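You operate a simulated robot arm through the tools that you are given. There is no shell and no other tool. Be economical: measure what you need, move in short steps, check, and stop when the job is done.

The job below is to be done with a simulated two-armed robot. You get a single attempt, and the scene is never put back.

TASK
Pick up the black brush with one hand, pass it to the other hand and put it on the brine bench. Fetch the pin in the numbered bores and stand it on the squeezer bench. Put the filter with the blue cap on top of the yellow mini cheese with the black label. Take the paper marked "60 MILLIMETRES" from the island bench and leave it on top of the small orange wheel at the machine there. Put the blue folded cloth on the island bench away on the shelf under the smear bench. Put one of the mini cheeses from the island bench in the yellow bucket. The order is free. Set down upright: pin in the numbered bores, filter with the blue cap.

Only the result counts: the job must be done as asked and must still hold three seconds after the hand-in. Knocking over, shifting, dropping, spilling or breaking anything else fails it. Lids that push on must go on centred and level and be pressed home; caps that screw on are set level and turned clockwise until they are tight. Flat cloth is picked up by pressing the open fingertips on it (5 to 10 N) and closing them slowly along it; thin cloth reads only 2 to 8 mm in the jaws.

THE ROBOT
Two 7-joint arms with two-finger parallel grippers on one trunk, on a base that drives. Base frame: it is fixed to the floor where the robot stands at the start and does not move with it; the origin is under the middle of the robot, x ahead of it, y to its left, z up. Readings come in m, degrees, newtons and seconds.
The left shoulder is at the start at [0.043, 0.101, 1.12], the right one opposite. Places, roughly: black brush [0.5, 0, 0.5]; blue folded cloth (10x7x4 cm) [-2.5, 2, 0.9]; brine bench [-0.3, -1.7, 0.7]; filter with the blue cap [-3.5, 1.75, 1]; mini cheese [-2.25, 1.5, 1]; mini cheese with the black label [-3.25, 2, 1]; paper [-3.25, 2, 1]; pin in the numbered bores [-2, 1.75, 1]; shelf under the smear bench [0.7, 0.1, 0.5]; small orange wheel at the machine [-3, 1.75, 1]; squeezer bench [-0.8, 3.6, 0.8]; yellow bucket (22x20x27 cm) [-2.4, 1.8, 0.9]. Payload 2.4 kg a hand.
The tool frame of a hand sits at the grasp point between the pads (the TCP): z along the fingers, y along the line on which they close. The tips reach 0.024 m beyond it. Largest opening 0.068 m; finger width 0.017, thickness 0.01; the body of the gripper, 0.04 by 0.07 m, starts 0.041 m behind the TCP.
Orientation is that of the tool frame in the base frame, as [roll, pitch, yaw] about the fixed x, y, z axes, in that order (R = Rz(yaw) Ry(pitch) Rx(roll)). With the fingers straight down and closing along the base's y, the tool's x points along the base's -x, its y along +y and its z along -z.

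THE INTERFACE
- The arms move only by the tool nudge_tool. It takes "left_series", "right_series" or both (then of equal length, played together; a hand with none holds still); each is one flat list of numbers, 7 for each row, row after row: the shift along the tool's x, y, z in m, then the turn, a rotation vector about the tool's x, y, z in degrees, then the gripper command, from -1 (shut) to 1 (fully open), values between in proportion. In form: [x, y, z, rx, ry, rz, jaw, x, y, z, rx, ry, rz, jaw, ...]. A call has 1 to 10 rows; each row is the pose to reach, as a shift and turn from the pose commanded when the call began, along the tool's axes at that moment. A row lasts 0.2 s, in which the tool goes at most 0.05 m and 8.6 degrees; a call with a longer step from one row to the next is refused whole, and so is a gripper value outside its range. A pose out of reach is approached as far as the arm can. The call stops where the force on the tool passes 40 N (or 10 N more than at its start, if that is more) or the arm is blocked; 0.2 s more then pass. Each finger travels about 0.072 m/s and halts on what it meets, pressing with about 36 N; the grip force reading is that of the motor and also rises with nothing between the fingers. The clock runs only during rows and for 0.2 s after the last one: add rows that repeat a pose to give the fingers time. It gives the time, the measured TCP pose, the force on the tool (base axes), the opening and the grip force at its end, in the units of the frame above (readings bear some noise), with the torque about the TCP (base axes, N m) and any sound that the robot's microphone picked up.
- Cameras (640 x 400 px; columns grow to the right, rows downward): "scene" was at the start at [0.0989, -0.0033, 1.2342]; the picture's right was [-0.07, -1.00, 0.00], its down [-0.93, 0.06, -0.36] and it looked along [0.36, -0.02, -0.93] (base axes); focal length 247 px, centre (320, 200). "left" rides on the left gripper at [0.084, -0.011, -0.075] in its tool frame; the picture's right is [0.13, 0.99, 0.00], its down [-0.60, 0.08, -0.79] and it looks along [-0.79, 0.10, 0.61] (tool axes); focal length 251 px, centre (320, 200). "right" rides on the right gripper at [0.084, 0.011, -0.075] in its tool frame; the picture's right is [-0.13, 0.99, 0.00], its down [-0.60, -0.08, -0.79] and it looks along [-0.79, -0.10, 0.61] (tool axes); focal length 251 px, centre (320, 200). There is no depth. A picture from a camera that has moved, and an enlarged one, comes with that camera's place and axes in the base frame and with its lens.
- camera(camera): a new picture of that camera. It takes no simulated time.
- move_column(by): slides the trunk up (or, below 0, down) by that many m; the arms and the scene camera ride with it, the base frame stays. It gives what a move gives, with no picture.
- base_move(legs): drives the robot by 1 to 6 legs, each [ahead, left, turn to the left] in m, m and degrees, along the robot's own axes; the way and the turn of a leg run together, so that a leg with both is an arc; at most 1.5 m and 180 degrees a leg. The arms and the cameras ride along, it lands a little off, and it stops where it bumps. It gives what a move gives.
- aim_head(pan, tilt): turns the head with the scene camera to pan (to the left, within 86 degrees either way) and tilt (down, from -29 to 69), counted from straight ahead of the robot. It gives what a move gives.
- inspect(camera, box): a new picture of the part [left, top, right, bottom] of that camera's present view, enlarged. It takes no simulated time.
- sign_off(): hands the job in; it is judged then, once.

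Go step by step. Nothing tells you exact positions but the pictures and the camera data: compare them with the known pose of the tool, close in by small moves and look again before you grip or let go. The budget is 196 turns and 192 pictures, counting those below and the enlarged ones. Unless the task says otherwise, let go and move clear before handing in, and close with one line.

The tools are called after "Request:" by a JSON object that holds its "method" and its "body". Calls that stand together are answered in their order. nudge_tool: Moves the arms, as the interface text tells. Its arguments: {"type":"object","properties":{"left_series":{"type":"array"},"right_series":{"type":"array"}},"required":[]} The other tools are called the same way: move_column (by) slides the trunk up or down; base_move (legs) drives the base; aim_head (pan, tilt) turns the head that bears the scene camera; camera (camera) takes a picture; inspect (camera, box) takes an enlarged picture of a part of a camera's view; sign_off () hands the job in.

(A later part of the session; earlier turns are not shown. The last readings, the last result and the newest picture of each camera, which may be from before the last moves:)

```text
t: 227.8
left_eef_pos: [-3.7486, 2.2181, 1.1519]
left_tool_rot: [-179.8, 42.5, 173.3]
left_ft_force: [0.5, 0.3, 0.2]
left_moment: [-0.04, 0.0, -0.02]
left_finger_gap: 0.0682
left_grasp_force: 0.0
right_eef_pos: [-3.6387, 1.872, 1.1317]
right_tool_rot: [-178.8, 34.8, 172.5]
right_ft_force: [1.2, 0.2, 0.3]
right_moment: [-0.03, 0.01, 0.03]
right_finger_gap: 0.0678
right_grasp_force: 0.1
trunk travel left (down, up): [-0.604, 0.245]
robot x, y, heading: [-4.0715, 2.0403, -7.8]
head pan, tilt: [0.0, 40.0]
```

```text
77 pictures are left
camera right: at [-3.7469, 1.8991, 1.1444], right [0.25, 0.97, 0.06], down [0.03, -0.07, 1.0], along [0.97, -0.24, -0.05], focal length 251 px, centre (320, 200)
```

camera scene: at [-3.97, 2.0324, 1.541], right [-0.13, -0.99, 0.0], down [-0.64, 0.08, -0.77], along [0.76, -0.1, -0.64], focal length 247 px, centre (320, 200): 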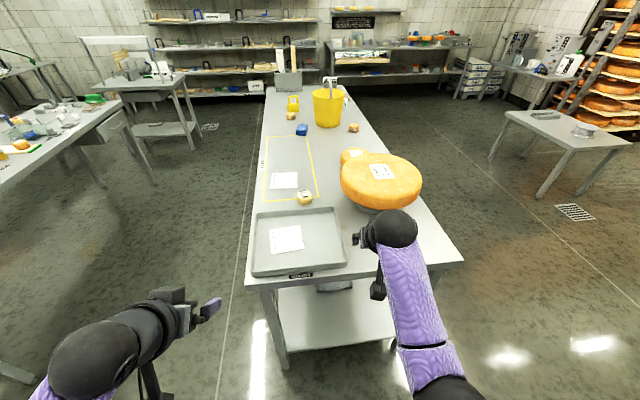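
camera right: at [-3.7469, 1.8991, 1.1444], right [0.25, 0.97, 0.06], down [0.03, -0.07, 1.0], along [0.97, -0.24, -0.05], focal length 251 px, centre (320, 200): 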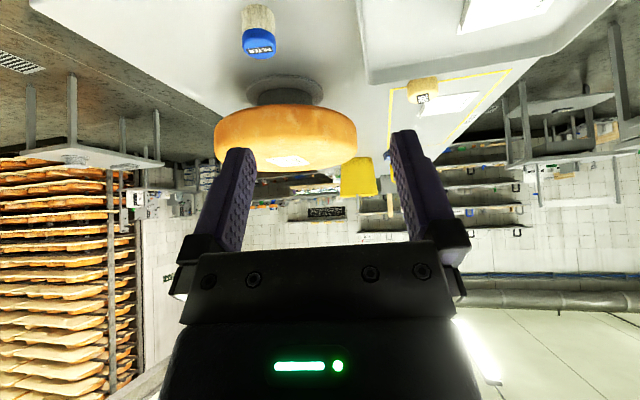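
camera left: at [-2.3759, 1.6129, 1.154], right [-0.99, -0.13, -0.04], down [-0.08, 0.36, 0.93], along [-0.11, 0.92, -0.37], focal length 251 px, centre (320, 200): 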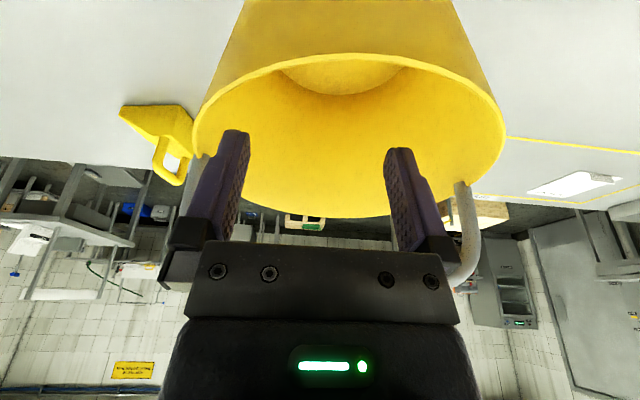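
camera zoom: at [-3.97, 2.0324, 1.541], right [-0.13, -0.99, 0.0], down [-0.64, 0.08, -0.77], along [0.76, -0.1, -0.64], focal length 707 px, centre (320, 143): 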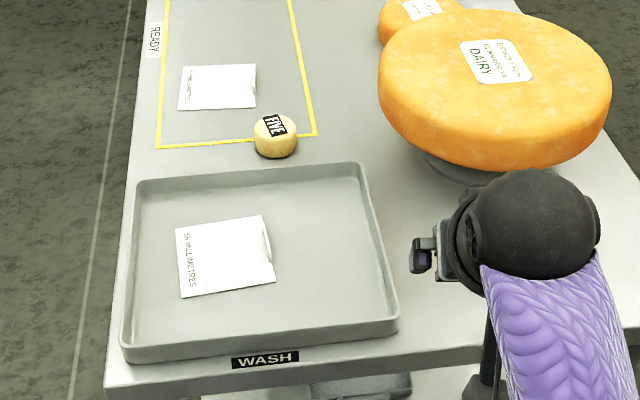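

Request:
{"method": "inspect", "body": {"camera": "right", "box": [200, 0, 320, 75]}}

Request:
{"method": "inspect", "body": {"camera": "scene", "box": [260, 160, 320, 200]}}

```text
5.33 times, centred on (260, 38) of right
camera zoom: at [-3.7469, 1.8991, 1.1444], right [0.25, 0.97, 0.06], down [0.03, -0.07, 1.0], along [0.97, -0.24, -0.05], focal length 1341 px, centre (640, 1067)
```

zoom: 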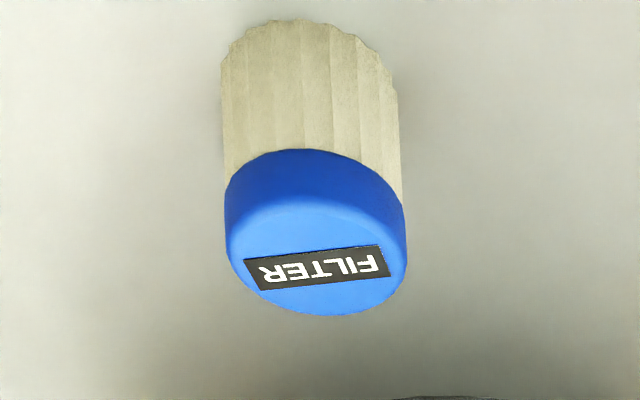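

```text
10.00 times, centred on (290, 180) of scene
camera zoom: at [-3.97, 2.0324, 1.541], right [-0.13, -0.99, 0.0], down [-0.64, 0.08, -0.77], along [0.76, -0.1, -0.64], focal length 2473 px, centre (620, 400)
```

zoom: 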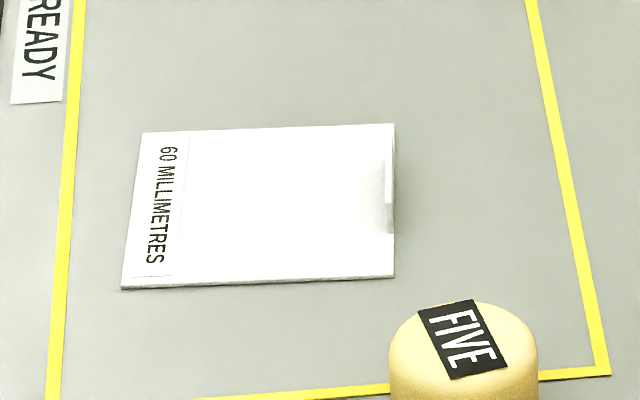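

The READY-area paper is the "60 MILLIMETRES" one (with an upright tab), and the filter is a 42 mm cylinder at about [-3.457, 1.760], top ≈0.93. I'll approach it with the right hand.

Request:
{"method": "base_move", "body": {"legs": [[0.14, -0.083, 0]]}}

Request:
{"method": "move_column", "body": {"by": -0.12}}

Request:
{"method": "camera", "body": {"camera": "right"}}

```text
t: 229.2
left_eef_pos: [-3.6223, 2.1209, 1.1531]
left_tool_rot: [-179.8, 42.4, 173.3]
left_ft_force: [0.7, 0.0, 0.0]
left_moment: [0.03, 0.01, -0.01]
left_finger_gap: 0.0679
left_grasp_force: 0.2
right_eef_pos: [-3.5094, 1.775, 1.1308]
right_tool_rot: [-178.8, 34.8, 172.5]
right_ft_force: [0.4, -0.4, -0.7]
right_moment: [-0.01, 0.02, -0.01]
right_finger_gap: 0.0679
right_grasp_force: 0.0
trunk travel left (down, up): [-0.604, 0.245]
robot x, y, heading: [-3.9423, 1.9423, -7.4]
head pan, tilt: [0.0, 40.0]
```

```text
t: 230.7
left_eef_pos: [-3.6223, 2.1227, 1.0337]
left_tool_rot: [-179.8, 42.4, 173.4]
left_ft_force: [-0.4, 1.1, -0.1]
left_moment: [0.0, 0.0, -0.01]
left_finger_gap: 0.0679
left_grasp_force: 0.1
right_eef_pos: [-3.5105, 1.7752, 1.0112]
right_tool_rot: [-178.9, 34.9, 172.6]
right_ft_force: [0.7, 0.0, 0.0]
right_moment: [0.02, -0.02, 0.02]
right_finger_gap: 0.068
right_grasp_force: 0.1
trunk travel left (down, up): [-0.484, 0.365]
robot x, y, heading: [-3.9422, 1.9486, -7.3]
head pan, tilt: [0.0, 40.0]
```

```text
74 pictures are left
camera right: at [-3.6199, 1.802, 1.0246], right [0.24, 0.97, 0.06], down [0.03, -0.07, 1.0], along [0.97, -0.24, -0.05], focal length 251 px, centre (320, 200)
```

right: 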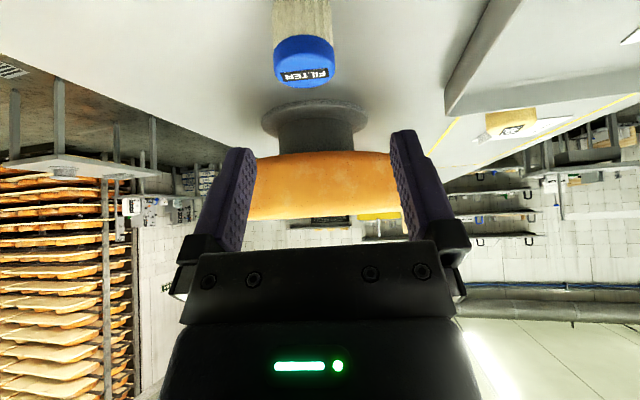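

Request:
{"method": "nudge_tool", "body": {"right_series": [0.0106, -0.0083, 0.01, 0, 0, 0, 1, 0.0106, -0.0083, 0.04, 0, 0, 0, 1, 0.0106, -0.0083, 0.07, 0, 0, 0, 1, 0.0106, -0.0083, 0.09, 0, 0, 0, 1, 0.0106, -0.0083, 0.1066, 0, 0, 0, 1, 0.0106, -0.0083, 0.1066, 0, 0, 0, 1]}}

Request:
{"method": "camera", "body": {"camera": "right"}}

```text
t: 232.1
left_eef_pos: [-3.6217, 2.1212, 1.033]
left_tool_rot: [-179.8, 42.4, 173.3]
left_ft_force: [0.7, 0.6, 0.4]
left_moment: [0.01, -0.04, 0.0]
left_finger_gap: 0.0681
left_grasp_force: 0.0
right_eef_pos: [-3.4602, 1.7578, 0.9171]
right_tool_rot: [-178.9, 34.8, 172.5]
right_ft_force: [-0.1, 0.4, -0.1]
right_moment: [0.0, 0.01, 0.01]
right_finger_gap: 0.0682
right_grasp_force: 0.0
trunk travel left (down, up): [-0.484, 0.365]
robot x, y, heading: [-3.9417, 1.9465, -7.4]
head pan, tilt: [0.0, 40.0]
```

```text
73 pictures are left
camera right: at [-3.5698, 1.785, 0.9301], right [0.24, 0.97, 0.06], down [0.03, -0.07, 1.0], along [0.97, -0.24, -0.05], focal length 251 px, centre (320, 200)
```

right: 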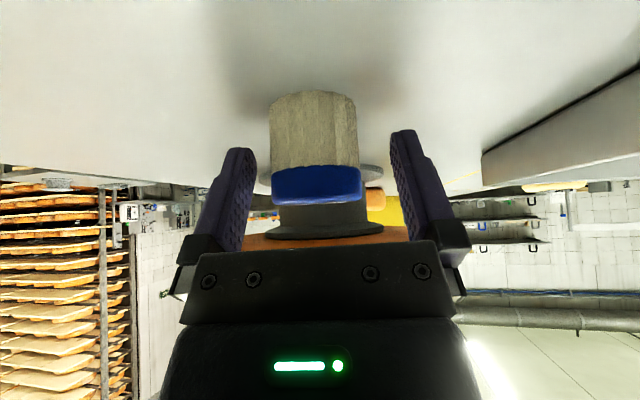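

Request:
{"method": "nudge_tool", "body": {"right_series": [0, -0.003, 0, 0, 0, 0, 1, 0, -0.003, 0, 0, 0, 0, 0.5, 0, -0.003, 0, 0, 0, 0, 0.3, 0, -0.003, 0, 0, 0, 0, 0.1, 0, -0.003, 0, 0, 0, 0, -0.5, 0, -0.003, 0, 0, 0, 0, -1, 0, -0.003, 0, 0, 0, 0, -1]}}

Request:
{"method": "move_column", "body": {"by": 0.12}}

Request:
{"method": "camera", "body": {"camera": "right"}}

```text
t: 233.7
left_eef_pos: [-3.6229, 2.1215, 1.033]
left_tool_rot: [-179.8, 42.4, 173.3]
left_ft_force: [-0.1, 0.0, 0.4]
left_moment: [0.0, 0.02, -0.01]
left_finger_gap: 0.0679
left_grasp_force: 0.2
right_eef_pos: [-3.4602, 1.7557, 0.9175]
right_tool_rot: [-178.8, 35.0, 172.6]
right_ft_force: [0.6, -1.6, 1.6]
right_moment: [0.06, -0.08, -0.03]
right_finger_gap: 0.0422
right_grasp_force: 36.3
trunk travel left (down, up): [-0.484, 0.365]
robot x, y, heading: [-3.9408, 1.9455, -7.4]
head pan, tilt: [0.0, 40.0]
```

```text
t: 235.2
left_eef_pos: [-3.6233, 2.1217, 1.1532]
left_tool_rot: [-179.9, 42.3, 173.2]
left_ft_force: [0.7, 0.5, 0.4]
left_moment: [-0.03, 0.05, 0.03]
left_finger_gap: 0.0679
left_grasp_force: 0.0
right_eef_pos: [-3.4601, 1.7554, 1.0381]
right_tool_rot: [-178.7, 34.8, 172.6]
right_ft_force: [-0.2, 0.5, -0.9]
right_moment: [-0.02, 0.04, -0.01]
right_finger_gap: 0.0422
right_grasp_force: 36.3
trunk travel left (down, up): [-0.604, 0.245]
robot x, y, heading: [-3.9444, 1.9461, -7.1]
head pan, tilt: [0.0, 40.0]
```

```text
72 pictures are left
camera right: at [-3.5698, 1.7819, 1.0509], right [0.24, 0.97, 0.06], down [0.03, -0.07, 1.0], along [0.97, -0.24, -0.05], focal length 251 px, centre (320, 200)
```

right: 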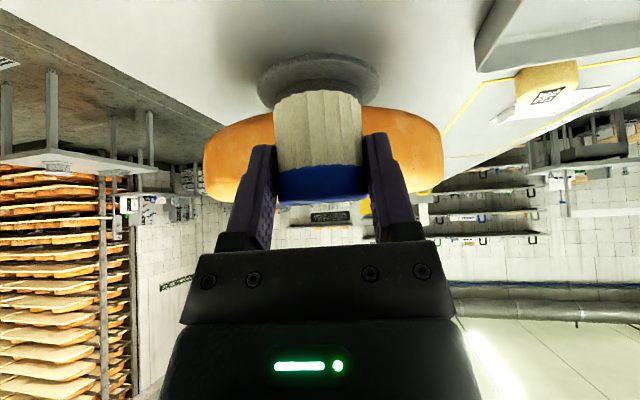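

Filter in hand. FIVE is at about [-3.19, 1.99], reachable from this end, so I'll reposition.

Request:
{"method": "base_move", "body": {"legs": [[-0.05, 0, 7.1], [0, 0.165, 0], [0.2, 0, 0]]}}

Request:
{"method": "camera", "body": {"camera": "right"}}

Request:
{"method": "camera", "body": {"camera": "scene"}}

```text
t: 238.4
left_eef_pos: [-3.4949, 2.3252, 1.154]
left_tool_rot: [-179.8, 42.4, 179.9]
left_ft_force: [0.6, 0.6, 0.1]
left_moment: [-0.02, -0.03, 0.0]
left_finger_gap: 0.0679
left_grasp_force: 0.1
right_eef_pos: [-3.2908, 1.9811, 1.0379]
right_tool_rot: [-178.9, 34.8, 179.3]
right_ft_force: [0.6, -0.5, -0.9]
right_moment: [-0.01, -0.02, 0.03]
right_finger_gap: 0.0424
right_grasp_force: 36.0
trunk travel left (down, up): [-0.604, 0.245]
robot x, y, heading: [-3.7946, 2.1176, -0.6]
head pan, tilt: [0.0, 40.0]
```

```text
71 pictures are left
camera right: at [-3.4027, 1.9948, 1.0507], right [0.13, 0.99, 0.06], down [0.04, -0.06, 1.0], along [0.99, -0.13, -0.05], focal length 251 px, centre (320, 200)
```

right: 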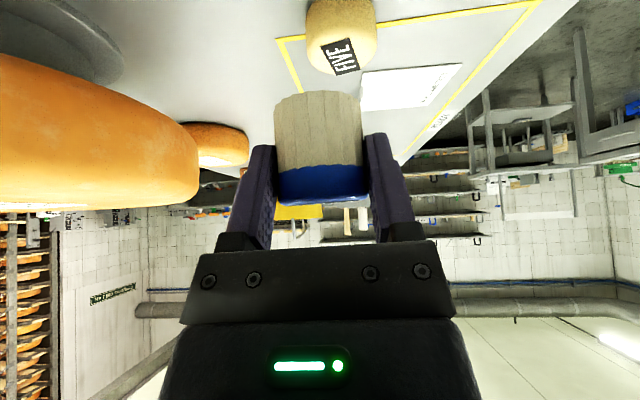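

```text
70 pictures are left
camera scene: at [-3.6913, 2.1146, 1.5409], right [-0.01, -1.0, 0.0], down [-0.64, 0.01, -0.77], along [0.77, -0.01, -0.64], focal length 247 px, centre (320, 200)
```

scene: 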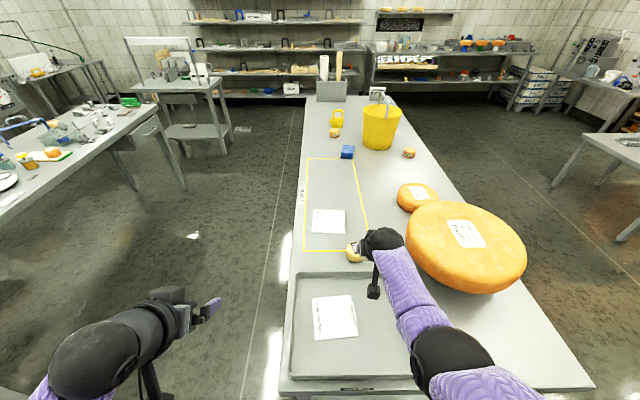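

Request:
{"method": "base_move", "body": {"legs": [[0.095, 0.014, 0.6]]}}

Request:
{"method": "move_column", "body": {"by": -0.06}}

Request:
{"method": "camera", "body": {"camera": "right"}}

Request:
{"method": "inspect", "body": {"camera": "scene", "box": [300, 180, 420, 300]}}

```text
t: 239.4
left_eef_pos: [-3.4544, 2.3325, 1.153]
left_tool_rot: [-179.8, 42.6, -179.8]
left_ft_force: [-1.0, 1.0, 0.7]
left_moment: [0.01, -0.02, -0.02]
left_finger_gap: 0.0683
left_grasp_force: 0.1
right_eef_pos: [-3.251, 1.9894, 1.0393]
right_tool_rot: [-178.9, 35.0, 179.3]
right_ft_force: [-0.9, -0.6, -0.4]
right_moment: [-0.01, -0.02, 0.02]
right_finger_gap: 0.0423
right_grasp_force: 35.9
trunk travel left (down, up): [-0.604, 0.245]
robot x, y, heading: [-3.7516, 2.1224, -0.5]
head pan, tilt: [0.0, 40.0]
stopped in leg 1: the robot was blocked; the commanded pose is now the measured one
```

```text
t: 240.4
left_eef_pos: [-3.4521, 2.333, 1.0929]
left_tool_rot: [-179.8, 42.5, -179.7]
left_ft_force: [0.8, 0.2, 0.2]
left_moment: [0.01, -0.06, -0.03]
left_finger_gap: 0.0682
left_grasp_force: 0.1
right_eef_pos: [-3.249, 1.9893, 0.9782]
right_tool_rot: [-179.0, 34.9, 179.4]
right_ft_force: [-0.7, 0.2, 0.2]
right_moment: [-0.01, 0.01, -0.01]
right_finger_gap: 0.0421
right_grasp_force: 35.9
trunk travel left (down, up): [-0.544, 0.305]
robot x, y, heading: [-3.7514, 2.1189, -0.2]
head pan, tilt: [0.0, 40.0]
```

```text
69 pictures are left
camera right: at [-3.3599, 2.0025, 0.9915], right [0.13, 0.99, 0.06], down [0.04, -0.06, 1.0], along [0.99, -0.12, -0.05], focal length 251 px, centre (320, 200)
```

right: 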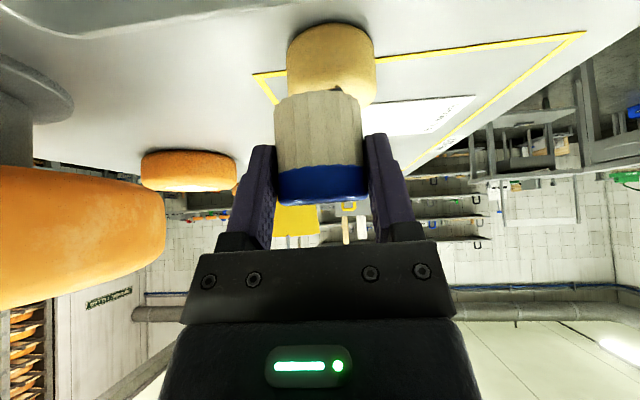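

```text
3.33 times, centred on (360, 240) of scene
camera zoom: at [-3.6464, 2.1213, 1.4809], right [-0.01, -1.0, 0.0], down [-0.64, 0.01, -0.77], along [0.77, -0.01, -0.64], focal length 824 px, centre (187, 67)
```

zoom: 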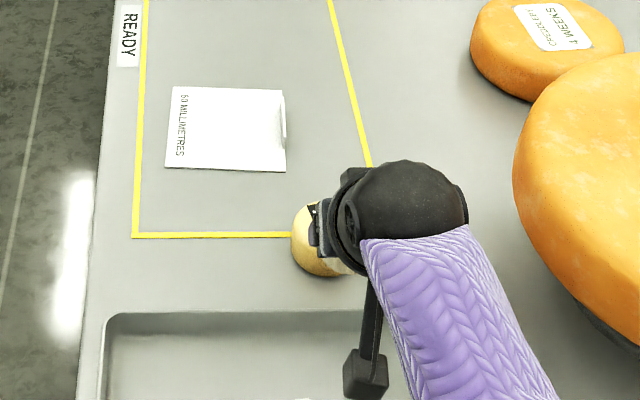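

The base touches the table end, so I'll place the filter from the back side instead, where FIVE is close to the edge.

Request:
{"method": "move_column", "body": {"by": 0.1}}

Request:
{"method": "base_move", "body": {"legs": [[-0.35, 0, 0], [0, 0.65, 0], [0, 0, -90], [0, 1.03, 0]]}}

Request:
{"method": "aim_head", "body": {"pan": 0, "tilt": 50}}

Request:
{"method": "camera", "body": {"camera": "scene"}}

```text
t: 241.7
left_eef_pos: [-3.4513, 2.3326, 1.1928]
left_tool_rot: [-179.8, 42.4, -179.9]
left_ft_force: [-0.3, -0.3, 0.2]
left_moment: [0.01, 0.02, 0.0]
left_finger_gap: 0.0681
left_grasp_force: 0.0
right_eef_pos: [-3.2471, 1.9887, 1.0783]
right_tool_rot: [-178.8, 35.0, 179.4]
right_ft_force: [0.3, -0.2, -0.5]
right_moment: [0.01, 0.02, 0.0]
right_finger_gap: 0.0421
right_grasp_force: 36.2
trunk travel left (down, up): [-0.644, 0.205]
robot x, y, heading: [-3.7528, 2.1211, -0.4]
head pan, tilt: [0.0, 40.0]
```

```text
t: 256.1
left_eef_pos: [-2.8311, 2.4713, 1.1938]
left_tool_rot: [-179.8, 42.4, 90.5]
left_ft_force: [0.2, 0.8, 0.8]
left_moment: [0.01, 0.02, 0.04]
left_finger_gap: 0.0682
left_grasp_force: 0.0
right_eef_pos: [-3.1732, 2.2648, 1.0792]
right_tool_rot: [-178.9, 34.9, 89.6]
right_ft_force: [-0.6, 0.2, -0.3]
right_moment: [0.01, 0.03, -0.01]
right_finger_gap: 0.0426
right_grasp_force: 35.5
trunk travel left (down, up): [-0.644, 0.205]
robot x, y, heading: [-3.0413, 2.7689, -90.6]
head pan, tilt: [0.0, 40.0]
```

```text
t: 256.8
left_eef_pos: [-2.831, 2.4706, 1.1932]
left_tool_rot: [-179.8, 42.5, 90.4]
left_ft_force: [0.1, 0.1, 0.5]
left_moment: [-0.01, 0.01, -0.01]
left_finger_gap: 0.0683
left_grasp_force: 0.0
right_eef_pos: [-3.1745, 2.2647, 1.078]
right_tool_rot: [-178.9, 34.9, 89.6]
right_ft_force: [0.4, -0.4, -0.3]
right_moment: [0.01, -0.01, 0.02]
right_finger_gap: 0.0428
right_grasp_force: 35.8
trunk travel left (down, up): [-0.644, 0.205]
robot x, y, heading: [-3.0436, 2.7655, -90.6]
head pan, tilt: [0.0, 50.0]
```

```text
67 pictures are left
camera scene: at [-3.0431, 2.6783, 1.5669], right [-1.0, 0.0, 0.0], down [0.0, 0.77, -0.64], along [0.0, -0.64, -0.77], focal length 247 px, centre (320, 200)
```

scene: 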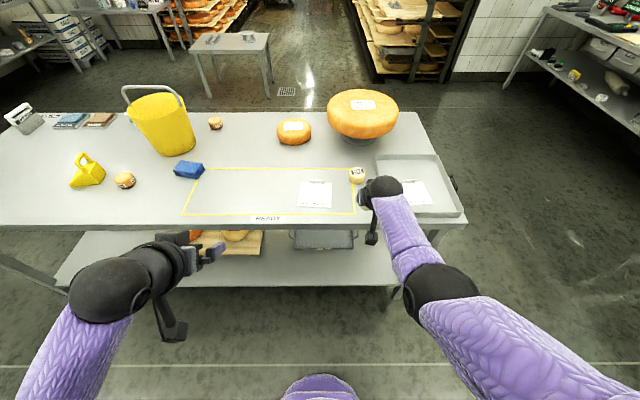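

Request:
{"method": "base_move", "body": {"legs": [[0.262, -0.015, 0.5]]}}

Request:
{"method": "move_column", "body": {"by": -0.09}}

Request:
{"method": "camera", "body": {"camera": "right"}}

Request:
{"method": "camera", "body": {"camera": "scene"}}

```text
t: 258.6
left_eef_pos: [-2.8439, 2.2186, 1.1933]
left_tool_rot: [-179.8, 42.4, 91.0]
left_ft_force: [0.4, -0.3, 0.2]
left_moment: [-0.01, 0.0, -0.01]
left_finger_gap: 0.0679
left_grasp_force: 0.0
right_eef_pos: [-3.1861, 2.0104, 1.0783]
right_tool_rot: [-178.9, 34.9, 90.2]
right_ft_force: [1.2, -0.6, -0.4]
right_moment: [0.01, -0.04, 0.0]
right_finger_gap: 0.0424
right_grasp_force: 35.8
trunk travel left (down, up): [-0.644, 0.205]
robot x, y, heading: [-3.0608, 2.5193, -90.0]
head pan, tilt: [0.0, 50.0]
```

```text
t: 259.9
left_eef_pos: [-2.8439, 2.2201, 1.1026]
left_tool_rot: [-179.7, 42.4, 91.0]
left_ft_force: [0.2, 0.7, 0.1]
left_moment: [0.01, 0.03, 0.0]
left_finger_gap: 0.068
left_grasp_force: 0.1
right_eef_pos: [-3.1858, 2.01, 0.9886]
right_tool_rot: [-178.8, 34.9, 90.3]
right_ft_force: [0.7, 0.1, -0.1]
right_moment: [-0.02, 0.0, 0.04]
right_finger_gap: 0.0421
right_grasp_force: 35.9
trunk travel left (down, up): [-0.554, 0.295]
robot x, y, heading: [-3.0592, 2.5128, -90.1]
head pan, tilt: [0.0, 50.0]
```

```text
66 pictures are left
camera right: at [-3.1736, 2.1217, 1.0015], right [0.99, -0.11, 0.06], down [-0.06, -0.04, 1.0], along [-0.11, -0.99, -0.05], focal length 251 px, centre (320, 200)
```

right: 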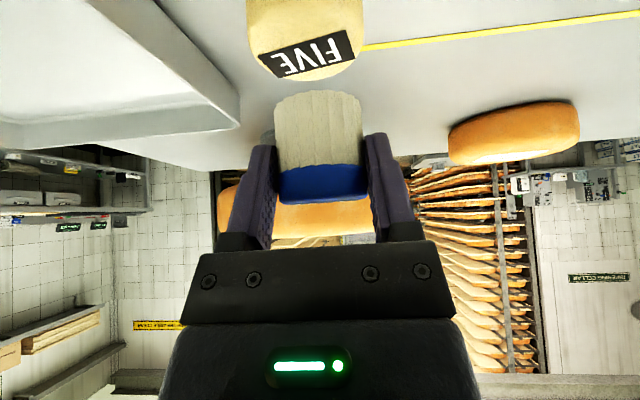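

```text
65 pictures are left
camera scene: at [-3.0577, 2.4206, 1.4768], right [-1.0, 0.0, 0.0], down [0.0, 0.77, -0.64], along [0.0, -0.64, -0.77], focal length 247 px, centre (320, 200)
```

scene: 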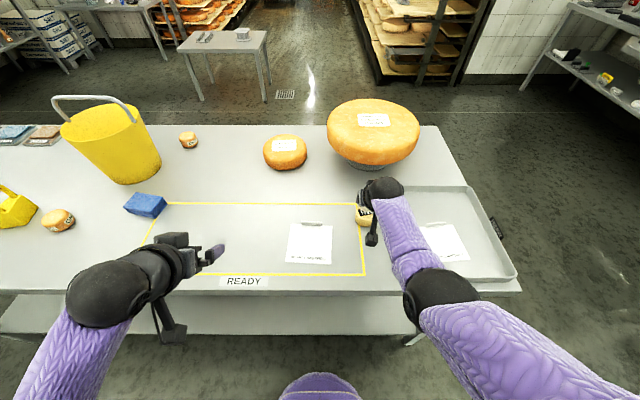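

Request:
{"method": "nudge_tool", "body": {"right_series": [-0.008, -0.004, 0.005, 0, 0, 0, -1, -0.0148, -0.007, 0.0103, 0, 0, 0, -1, -0.006, -0.007, 0.022, 0, 0, 0, -1, 0.0, -0.007, 0.031, 0, 0, 0, -1, 0.0, -0.007, 0.031, 0, 0, 0, -1]}}

Request:
{"method": "camera", "body": {"camera": "right"}}

Request:
{"method": "inspect", "body": {"camera": "scene", "box": [330, 170, 420, 240]}}

```text
t: 261.1
left_eef_pos: [-2.8447, 2.2209, 1.1033]
left_tool_rot: [-179.8, 42.5, 91.0]
left_ft_force: [0.2, -1.3, -0.7]
left_moment: [0.05, 0.0, -0.01]
left_finger_gap: 0.0677
left_grasp_force: 0.1
right_eef_pos: [-3.1925, 1.9979, 0.968]
right_tool_rot: [-178.9, 34.9, 90.1]
right_ft_force: [0.4, 0.4, -0.7]
right_moment: [0.02, 0.0, 0.01]
right_finger_gap: 0.0425
right_grasp_force: 35.8
right hand out of reach, approached as far as the arm can: row 4, 5
trunk travel left (down, up): [-0.554, 0.295]
robot x, y, heading: [-3.06, 2.5123, -89.6]
head pan, tilt: [0.0, 50.0]
```

```text
64 pictures are left
camera right: at [-3.1817, 2.1106, 0.9807], right [0.99, -0.11, 0.06], down [-0.06, -0.04, 1.0], along [-0.11, -0.99, -0.05], focal length 251 px, centre (320, 200)
```

right: 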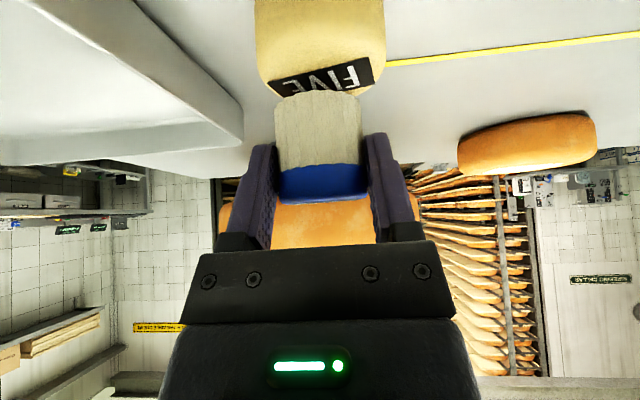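

```text
5.71 times, centred on (375, 205) of scene
camera zoom: at [-3.0576, 2.4204, 1.4767], right [-1.0, 0.0, 0.0], down [0.0, 0.77, -0.64], along [0.0, -0.64, -0.77], focal length 1413 px, centre (6, 171)
```

zoom: 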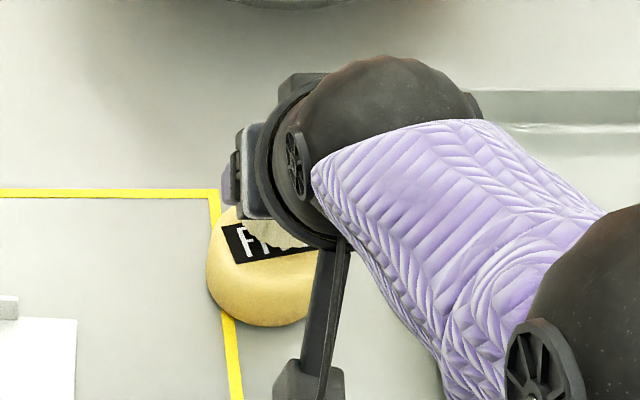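

Request:
{"method": "nudge_tool", "body": {"right_series": [-0.007, 0.0045, -0.016, 0, 0, 0, -1, -0.014, 0.0045, -0.032, 0, 0, 0, -1, -0.0196, 0.0045, -0.0473, 0, 0, 0, -1, -0.0196, 0.0045, -0.0473, 0, 0, 0, -1]}}

Request:
{"method": "move_column", "body": {"by": -0.05}}

Request:
{"method": "camera", "body": {"camera": "right"}}

```text
t: 262.1
left_eef_pos: [-2.8454, 2.2196, 1.1029]
left_tool_rot: [-179.9, 42.5, 91.0]
left_ft_force: [0.2, -0.2, -1.0]
left_moment: [-0.02, 0.0, 0.0]
left_finger_gap: 0.068
left_grasp_force: 0.0
right_eef_pos: [-3.1854, 1.9792, 1.006]
right_tool_rot: [-178.9, 34.9, 90.2]
right_ft_force: [0.1, 0.0, 0.5]
right_moment: [0.02, -0.01, 0.0]
right_finger_gap: 0.0423
right_grasp_force: 35.7
right hand out of reach, approached as far as the arm can: row 1, 2, 3, 4
trunk travel left (down, up): [-0.554, 0.295]
robot x, y, heading: [-3.0624, 2.5107, -89.8]
head pan, tilt: [0.0, 50.0]
```

```text
t: 263.0
left_eef_pos: [-2.8434, 2.2209, 1.0541]
left_tool_rot: [-179.8, 42.6, 91.0]
left_ft_force: [0.4, 0.3, 0.0]
left_moment: [0.01, 0.02, 0.0]
left_finger_gap: 0.0679
left_grasp_force: 0.0
right_eef_pos: [-3.1854, 1.9801, 0.953]
right_tool_rot: [-178.9, 34.7, 90.3]
right_ft_force: [-2.7, -7.0, 27.5]
right_moment: [-0.33, -0.04, -0.04]
right_finger_gap: 0.0426
right_grasp_force: 35.8
trunk travel left (down, up): [-0.504, 0.345]
robot x, y, heading: [-3.0636, 2.5098, -90.0]
head pan, tilt: [0.0, 50.0]
```

```text
62 pictures are left
camera right: at [-3.1748, 2.0914, 0.966], right [0.99, -0.11, 0.06], down [-0.06, -0.04, 1.0], along [-0.11, -0.99, -0.05], focal length 251 px, centre (320, 200)
```

right: 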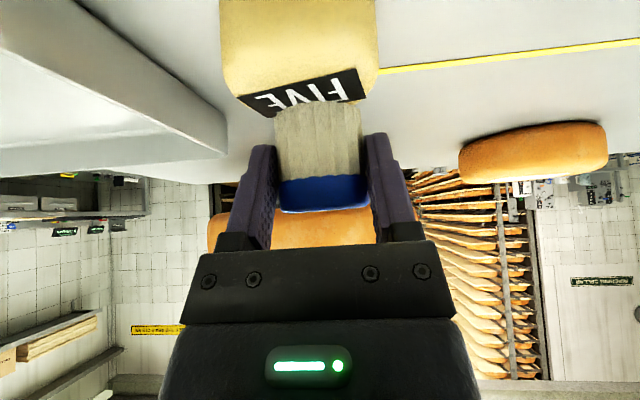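

The arm straightened again and the contact is off-centre. I'll lift off, re-bend the elbow with a small back-and-tilt motion, and retry with a better posture.

Request:
{"method": "move_column", "body": {"by": 0.06}}

Request:
{"method": "nudge_tool", "body": {"right_series": [0.01, -0.01, -0.01, 0, 7, 0, -1, 0.03, -0.02, -0.02, 0, 14, 0, -1, 0.05, -0.03, -0.04, 0, 21, 0, -1, 0.08, -0.03, -0.05, 0, 21, 0, -1, 0.11, -0.03, -0.06, 0, 21, 0, -1, 0.11, -0.03, -0.06, 0, 14, 0, -1, 0.11, -0.02, -0.06, 0, 7, 0, -1, 0.11, 0, -0.06, 0, 0, 0, -1, 0.11, 0, -0.06, 0, 0, 0, -1]}}

```text
t: 264.0
left_eef_pos: [-2.8454, 2.2184, 1.1133]
left_tool_rot: [-179.8, 42.4, 91.0]
left_ft_force: [0.7, 0.9, -0.2]
left_moment: [-0.01, -0.01, 0.01]
left_finger_gap: 0.0683
left_grasp_force: 0.0
right_eef_pos: [-3.1871, 1.982, 1.0088]
right_tool_rot: [-178.9, 34.3, 90.1]
right_ft_force: [0.0, -0.6, -1.2]
right_moment: [0.03, 0.0, -0.01]
right_finger_gap: 0.0419
right_grasp_force: 35.8
trunk travel left (down, up): [-0.564, 0.285]
robot x, y, heading: [-3.0582, 2.5142, -90.0]
head pan, tilt: [0.0, 50.0]
```

```text
t: 266.0
left_eef_pos: [-2.8448, 2.2198, 1.1132]
left_tool_rot: [-179.8, 42.5, 91.0]
left_ft_force: [-0.3, -1.0, 0.3]
left_moment: [0.0, 0.01, -0.01]
left_finger_gap: 0.068
left_grasp_force: 0.1
right_eef_pos: [-3.1855, 2.1038, 0.9964]
right_tool_rot: [-178.9, 34.4, 90.2]
right_ft_force: [-0.5, -0.3, -0.8]
right_moment: [-0.01, 0.01, 0.04]
right_finger_gap: 0.0422
right_grasp_force: 35.7
trunk travel left (down, up): [-0.564, 0.285]
robot x, y, heading: [-3.0605, 2.5117, -89.8]
head pan, tilt: [0.0, 50.0]
```

Request:
{"method": "base_move", "body": {"legs": [[0.1, 0, 0]]}}

Request:
{"method": "camera", "body": {"camera": "right"}}

Request:
{"method": "inspect", "body": {"camera": "scene", "box": [330, 200, 450, 290]}}

```text
t: 267.2
left_eef_pos: [-2.8438, 2.1185, 1.1133]
left_tool_rot: [-179.8, 42.4, 90.9]
left_ft_force: [0.4, -0.9, -0.1]
left_moment: [0.02, -0.02, 0.0]
left_finger_gap: 0.0681
left_grasp_force: 0.0
right_eef_pos: [-3.186, 2.0046, 0.9964]
right_tool_rot: [-178.9, 34.2, 90.1]
right_ft_force: [-1.0, 0.1, -0.7]
right_moment: [0.01, -0.01, -0.01]
right_finger_gap: 0.0423
right_grasp_force: 35.9
trunk travel left (down, up): [-0.564, 0.285]
robot x, y, heading: [-3.0576, 2.4173, -89.8]
head pan, tilt: [0.0, 50.0]
```

```text
61 pictures are left
camera right: at [-3.1744, 2.1165, 1.0108], right [0.99, -0.11, 0.06], down [-0.06, -0.05, 1.0], along [-0.11, -0.99, -0.06], focal length 251 px, centre (320, 200)
```

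right: 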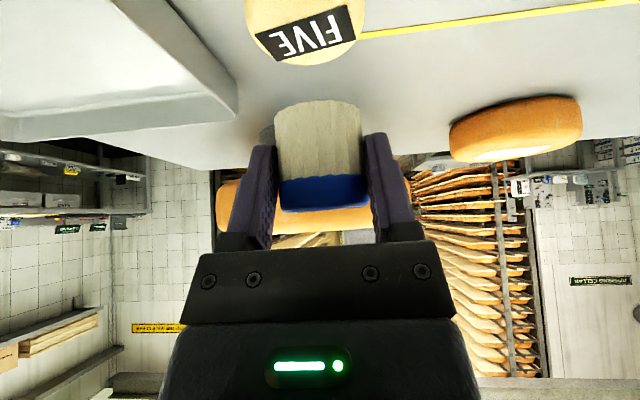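

```text
4.44 times, centred on (390, 245) of scene
camera zoom: at [-3.0572, 2.3212, 1.4867], right [-1.0, 0.0, 0.0], down [0.0, 0.77, -0.64], along [0.0, -0.64, -0.77], focal length 1099 px, centre (9, 0)
```

zoom: 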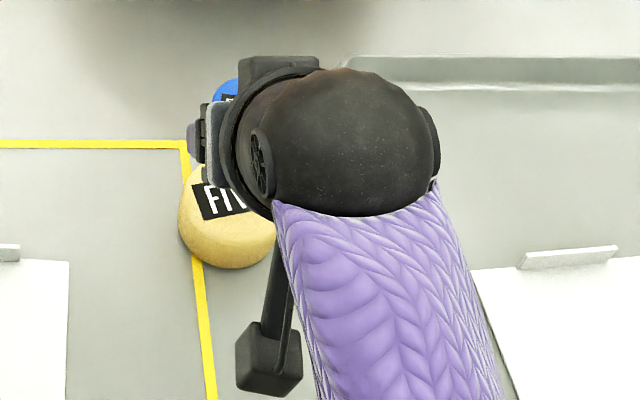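

Request:
{"method": "nudge_tool", "body": {"right_series": [-0.0054, -0.006, 0.0037, 0, 0, 0, -1, 0.002, -0.006, 0.014, 0, 0, 0, -1, 0.009, -0.006, 0.025, 0, 0, 0, -1, 0.0158, -0.006, 0.034, 0, 0, 0, -1, 0.0158, -0.006, 0.034, 0, 0, 0, -1]}}

Request:
{"method": "camera", "body": {"camera": "right"}}

Request:
{"method": "inspect", "body": {"camera": "scene", "box": [330, 200, 450, 290]}}

```text
t: 268.4
left_eef_pos: [-2.8443, 2.121, 1.1138]
left_tool_rot: [-179.8, 42.5, 91.0]
left_ft_force: [0.7, -0.2, -0.2]
left_moment: [0.0, 0.02, -0.01]
left_finger_gap: 0.068
left_grasp_force: 0.1
right_eef_pos: [-3.1935, 2.0002, 0.9597]
right_tool_rot: [-178.9, 34.4, 90.3]
right_ft_force: [-0.7, 0.0, -0.5]
right_moment: [0.0, 0.04, -0.03]
right_finger_gap: 0.0422
right_grasp_force: 35.8
trunk travel left (down, up): [-0.564, 0.285]
robot x, y, heading: [-3.0608, 2.4134, -89.8]
head pan, tilt: [0.0, 50.0]
```

```text
59 pictures are left
camera right: at [-3.1823, 2.1114, 0.9739], right [0.99, -0.11, 0.06], down [-0.06, -0.05, 1.0], along [-0.11, -0.99, -0.06], focal length 251 px, centre (320, 200)
```

right: 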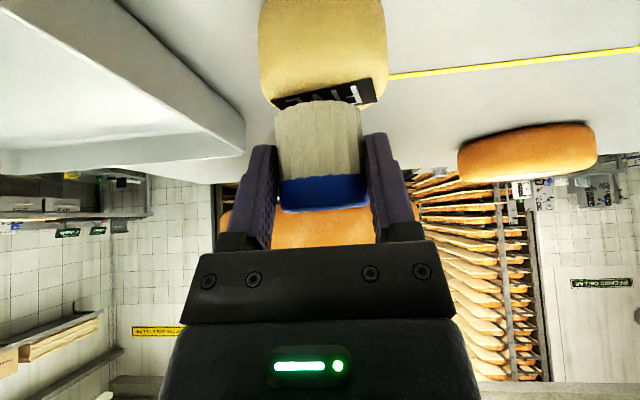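

```text
4.44 times, centred on (390, 245) of scene
camera zoom: at [-3.0572, 2.3227, 1.4868], right [-1.0, 0.0, 0.0], down [0.0, 0.77, -0.64], along [0.0, -0.64, -0.77], focal length 1099 px, centre (9, 0)
```

zoom: 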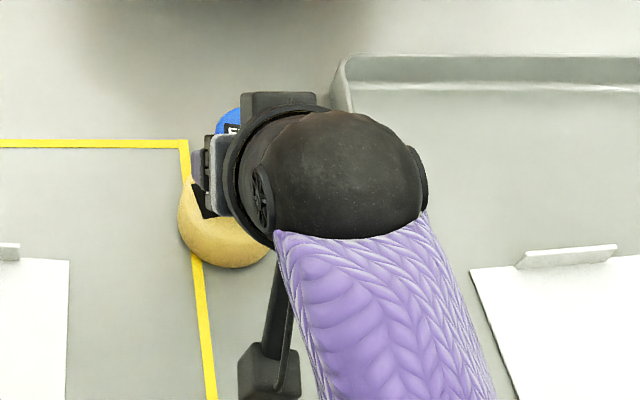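

Request:
{"method": "nudge_tool", "body": {"right_series": [0.0011, 0.002, 0.0016, 0, 0, 0, -1, 0.0023, 0.002, 0.0033, 0, 0, 0, -1, 0.0034, 0.002, 0.0049, 0, 0, 0, -1, 0.0034, 0.002, 0.0049, 0, 0, 0, -1]}}

Request:
{"method": "inspect", "body": {"camera": "right", "box": [240, 60, 400, 160]}}

```text
t: 269.4
left_eef_pos: [-2.8432, 2.1216, 1.1142]
left_tool_rot: [-179.8, 42.5, 91.0]
left_ft_force: [-0.1, 0.7, 0.0]
left_moment: [-0.02, 0.01, -0.05]
left_finger_gap: 0.068
left_grasp_force: 0.0
right_eef_pos: [-3.1891, 1.9984, 0.9548]
right_tool_rot: [-178.8, 34.5, 90.2]
right_ft_force: [-0.4, 0.4, 9.1]
right_moment: [-0.22, -0.05, 0.01]
right_finger_gap: 0.0422
right_grasp_force: 36.3
trunk travel left (down, up): [-0.564, 0.285]
robot x, y, heading: [-3.0623, 2.412, -89.9]
head pan, tilt: [0.0, 50.0]
```

```text
4.00 times, centred on (320, 110) of right
camera zoom: at [-3.1796, 2.1108, 0.9682], right [0.99, -0.11, 0.06], down [-0.06, -0.05, 1.0], along [-0.11, -0.99, -0.06], focal length 1006 px, centre (320, 560)
```

zoom: 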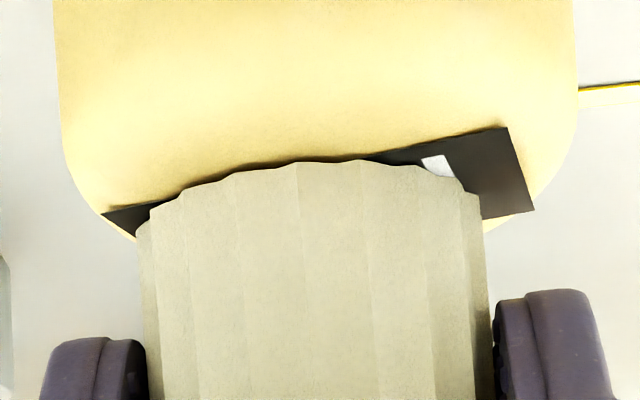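

Request:
{"method": "nudge_tool", "body": {"right_series": [0, 0, 0, 0, -1.5, 0, -1, 0, 0, 0, 0, -3, 0, -1, 0, 0, 0, 0, -3, 0, -1]}}

Request:
{"method": "inspect", "body": {"camera": "right", "box": [240, 60, 400, 160]}}

```text
t: 270.2
left_eef_pos: [-2.844, 2.1215, 1.1146]
left_tool_rot: [-179.7, 42.5, 90.9]
left_ft_force: [-0.3, 0.1, -1.0]
left_moment: [-0.02, 0.02, 0.06]
left_finger_gap: 0.0678
left_grasp_force: 0.0
right_eef_pos: [-3.1922, 1.9999, 0.9543]
right_tool_rot: [-179.0, 37.3, 90.3]
right_ft_force: [0.6, -0.1, 0.2]
right_moment: [0.03, 0.01, 0.0]
right_finger_gap: 0.0423
right_grasp_force: 36.3
trunk travel left (down, up): [-0.564, 0.285]
robot x, y, heading: [-3.0595, 2.4157, -89.7]
head pan, tilt: [0.0, 50.0]
```

```text
4.00 times, centred on (320, 110) of right
camera zoom: at [-3.1799, 2.1121, 0.962], right [0.99, -0.11, 0.06], down [-0.06, 0.0, 1.0], along [-0.11, -0.99, -0.01], focal length 1006 px, centre (320, 560)
```

zoom: 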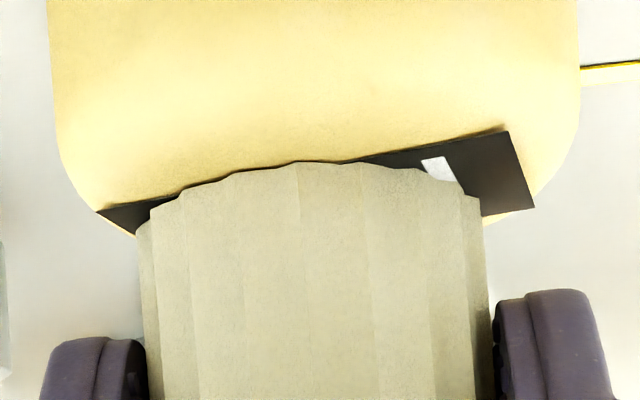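

Request:
{"method": "nudge_tool", "body": {"right_series": [0.0006, 0, 0.0008, 0, 0, 0, -1, 0.0012, 0, 0.0016, 0, 0, 0, -1, 0.0012, 0, 0.0016, 0, 0, 0, -1]}}

```text
t: 271.0
left_eef_pos: [-2.8441, 2.121, 1.1135]
left_tool_rot: [-179.8, 42.5, 91.0]
left_ft_force: [0.2, 0.0, -0.3]
left_moment: [0.02, 0.0, -0.03]
left_finger_gap: 0.068
left_grasp_force: 0.0
right_eef_pos: [-3.1904, 2.0002, 0.9534]
right_tool_rot: [-179.0, 37.5, 90.2]
right_ft_force: [-1.9, 0.7, 11.6]
right_moment: [0.01, -0.14, 0.02]
right_finger_gap: 0.0423
right_grasp_force: 36.0
trunk travel left (down, up): [-0.564, 0.285]
robot x, y, heading: [-3.0568, 2.4118, -89.6]
head pan, tilt: [0.0, 50.0]
```

The contact is now balanced (moment ≈0). I'll release the filter and withdraw.

Request:
{"method": "nudge_tool", "body": {"right_series": [-0.0004, 0, -0.0005, 0, 0, 0, -1, -0.0004, 0, -0.0005, 0, 0, 0, 0.1, -0.0004, 0, -0.0005, 0, 0, 0, 0.35, -0.0004, 0, -0.0005, 0, 0, 0, 0.7, -0.0004, 0, -0.0005, 0, 0, 0, 1, -0.0004, 0, -0.0005, 0, 0, 0, 1, -0.0004, 0, -0.02, 0, 0, 0, 1, -0.0004, 0, -0.05, 0, 0, 0, 1, -0.0004, 0, -0.09, 0, 0, 0, 1]}}

Request:
{"method": "camera", "body": {"camera": "right"}}

Request:
{"method": "camera", "body": {"camera": "scene"}}

```text
t: 273.0
left_eef_pos: [-2.8446, 2.1222, 1.1137]
left_tool_rot: [-179.8, 42.4, 90.9]
left_ft_force: [0.2, -0.3, 0.3]
left_moment: [-0.01, 0.02, 0.01]
left_finger_gap: 0.068
left_grasp_force: 0.1
right_eef_pos: [-3.1914, 2.0547, 1.0231]
right_tool_rot: [-178.8, 37.3, 90.3]
right_ft_force: [0.0, 0.0, -0.9]
right_moment: [0.01, -0.01, 0.0]
right_finger_gap: 0.0679
right_grasp_force: 0.0
trunk travel left (down, up): [-0.564, 0.285]
robot x, y, heading: [-3.0583, 2.4156, -90.1]
head pan, tilt: [0.0, 50.0]
```

```text
55 pictures are left
camera right: at [-3.1795, 2.1678, 1.0318], right [0.99, -0.11, 0.06], down [-0.06, 0.0, 1.0], along [-0.11, -0.99, -0.01], focal length 251 px, centre (320, 200)
```

right: 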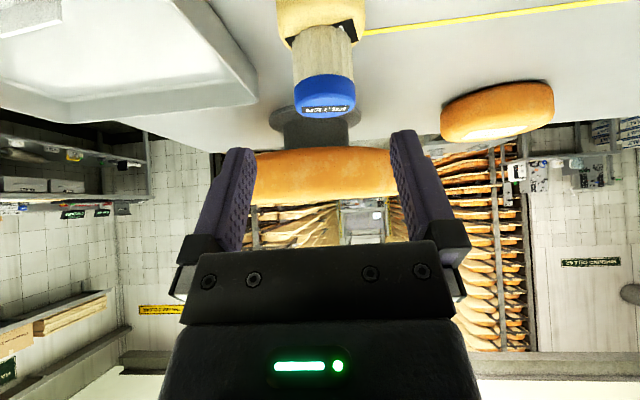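

```text
54 pictures are left
camera scene: at [-3.0572, 2.3232, 1.4868], right [-1.0, 0.0, 0.0], down [0.0, 0.77, -0.64], along [0.0, -0.64, -0.77], focal length 247 px, centre (320, 200)
```

scene: 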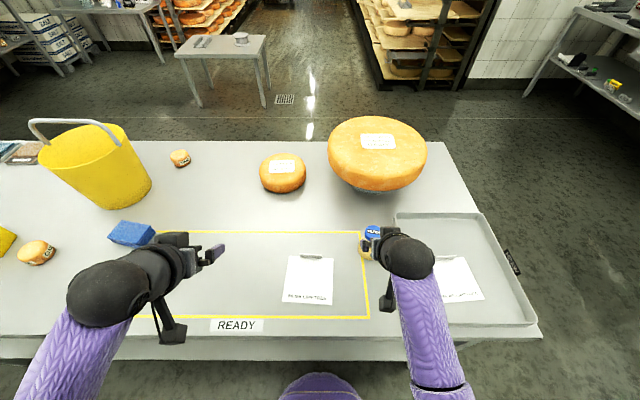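

Filter stands on FIVE. Now a closer look at the paper's tab and the blue cloth.

Request:
{"method": "inspect", "body": {"camera": "scene", "box": [270, 235, 350, 315]}}

Request:
{"method": "inspect", "body": {"camera": "scene", "box": [90, 200, 190, 262]}}

```text
5.00 times, centred on (310, 275) of scene
camera zoom: at [-3.0572, 2.3232, 1.4868], right [-1.0, 0.0, 0.0], down [0.0, 0.77, -0.64], along [0.0, -0.64, -0.77], focal length 1236 px, centre (370, -175)
```

zoom: 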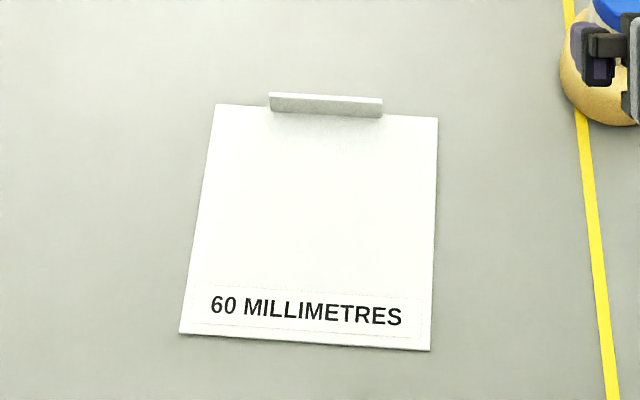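

```text
6.40 times, centred on (140, 231) of scene
camera zoom: at [-3.0572, 2.3232, 1.4868], right [-1.0, 0.0, 0.0], down [0.0, 0.77, -0.64], along [0.0, -0.64, -0.77], focal length 1583 px, centre (1472, 2)
```

zoom: 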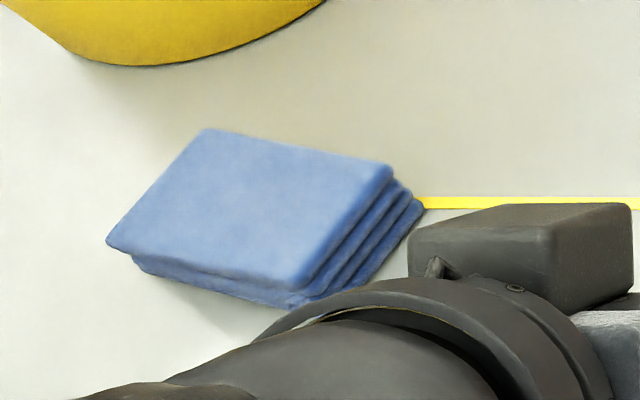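

The card has an upright tab along its far edge. I'll turn the left hand sideways (closing fore-aft) to pinch that tab, with the right hand raised clear of the filter.

Request:
{"method": "nudge_tool", "body": {"right_series": [-0.02, 0, -0.035, 0, 0, 0, 1, -0.04, 0, -0.075, 0, 0, 0, 1, -0.06, 0, -0.115, 0, 0, 0, 1, -0.079, 0, -0.153, 0, 0, 0, 1, -0.079, 0, -0.153, 0, 0, 0, 1, -0.079, 0, -0.153, 0, 0, 0, 1, -0.079, 0, -0.153, 0, 0, 0, 1, -0.079, 0, -0.153, 0, 0, 0, 1, -0.079, 0, -0.153, 0, 0, 0, 1, -0.079, 0, -0.153, 0, 0, 0, 1], "left_series": [-0.0128, -0.0105, 0.0009, 5.74, 0.02, 6.26, 1, -0.0256, -0.021, 0.0017, 11.48, 0.05, 12.52, 1, -0.0384, -0.0315, 0.0026, 17.2, 0.07, 18.8, 1, -0.0512, -0.042, 0.0034, 23, 0.1, 25, 1, -0.064, -0.0525, 0.0043, 28.7, 0.12, 31.3, 1, -0.0768, -0.063, 0.0052, 34.4, 0.15, 37.6, 1, -0.0896, -0.0735, 0.006, 40.2, 0.17, 43.8, 1, -0.1024, -0.084, 0.0069, 45.9, 0.2, 50.1, 1, -0.1152, -0.0945, 0.0077, 51.7, 0.22, 56.3, 1, -0.128, -0.105, 0.0086, 57.4, 0.25, 62.6, 1]}}

Request:
{"method": "move_column", "body": {"by": -0.17}}

Request:
{"method": "camera", "body": {"camera": "scene"}}

Request:
{"method": "camera", "body": {"camera": "left"}}

```text
t: 274.0
left_eef_pos: [-2.8867, 2.0803, 1.1443]
left_tool_rot: [-179.7, 42.3, 57.0]
left_ft_force: [-0.6, 0.2, 0.1]
left_moment: [-0.02, -0.03, -0.02]
left_finger_gap: 0.068
left_grasp_force: 0.0
right_eef_pos: [-3.2082, 2.0803, 1.1998]
right_tool_rot: [-172.9, 40.2, 91.0]
right_ft_force: [2.1, -11.0, 0.4]
right_moment: [-0.02, -0.05, -0.72]
right_finger_gap: 0.0681
right_grasp_force: 0.0
trunk travel left (down, up): [-0.564, 0.285]
robot x, y, heading: [-3.0581, 2.4152, -89.7]
head pan, tilt: [0.0, 50.0]
stopped in row 5 (right hand): the force on the tool passed its limit at 127 N (the readings are from after the stop); the commanded pose is now the measured one
```

```text
t: 274.7
left_eef_pos: [-2.8861, 2.0807, 1.1118]
left_tool_rot: [-179.7, 42.4, 56.9]
left_ft_force: [1.0, -0.2, -0.1]
left_moment: [0.0, 0.0, 0.01]
left_finger_gap: 0.0682
left_grasp_force: 0.1
right_eef_pos: [-3.2052, 2.0781, 1.1676]
right_tool_rot: [-172.6, 40.3, 91.8]
right_ft_force: [-3.2, -13.2, -0.9]
right_moment: [-0.2, 0.05, 0.02]
right_finger_gap: 0.0678
right_grasp_force: 0.1
trunk travel left (down, up): [-0.533, 0.316]
robot x, y, heading: [-3.0589, 2.4157, -89.7]
head pan, tilt: [0.0, 50.0]
stopped: the force on the tool passed its limit at 45 N (the readings are from after the stop); the commanded pose is now the measured one
```

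```text
51 pictures are left
camera scene: at [-3.0571, 2.3206, 1.4549], right [-1.0, -0.01, 0.0], down [0.0, 0.77, -0.64], along [0.0, -0.64, -0.77], focal length 247 px, centre (320, 200)
```

scene: 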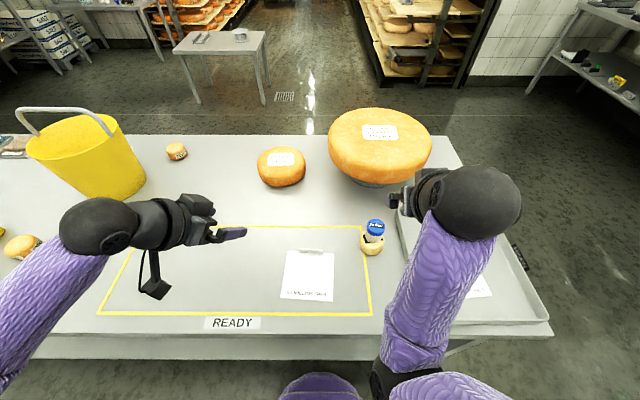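

```text
50 pictures are left
camera left: at [-2.8338, 2.181, 1.1106], right [0.88, -0.46, -0.09], down [0.12, 0.03, 0.99], along [-0.46, -0.89, 0.08], focal length 251 px, centre (320, 200)
```

left: 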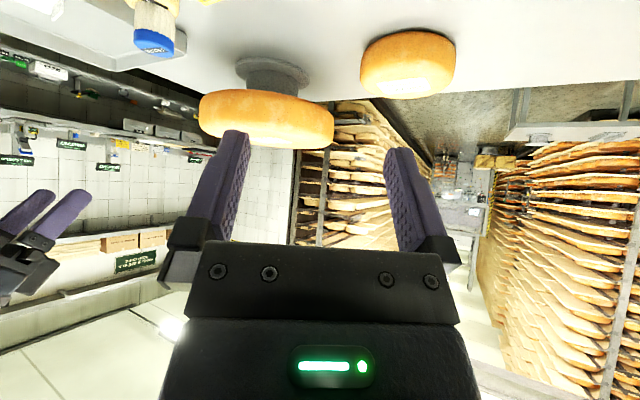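

The right arm bumped itself while folding. I'll ease it forward and outward.

Request:
{"method": "nudge_tool", "body": {"right_series": [-0.02, -0.01, 0.015, 0, 0, 0, 1, -0.04, -0.03, 0.03, 0, 0, 0, 1, -0.061, -0.05, 0.05, 0, 0, 0, 1, -0.061, -0.05, 0.05, 0, 0, 0, 1]}}

```text
t: 275.7
left_eef_pos: [-2.8872, 2.0793, 1.1135]
left_tool_rot: [-179.6, 42.4, 57.1]
left_ft_force: [0.0, 0.4, 0.0]
left_moment: [0.0, -0.01, 0.03]
left_finger_gap: 0.0679
left_grasp_force: 0.0
right_eef_pos: [-3.261, 2.0055, 1.1738]
right_tool_rot: [-173.0, 40.1, 91.5]
right_ft_force: [-1.2, -0.2, -0.1]
right_moment: [-0.02, 0.01, 0.02]
right_finger_gap: 0.0681
right_grasp_force: 0.0
trunk travel left (down, up): [-0.533, 0.316]
robot x, y, heading: [-3.0557, 2.4164, -89.5]
head pan, tilt: [0.0, 50.0]
```

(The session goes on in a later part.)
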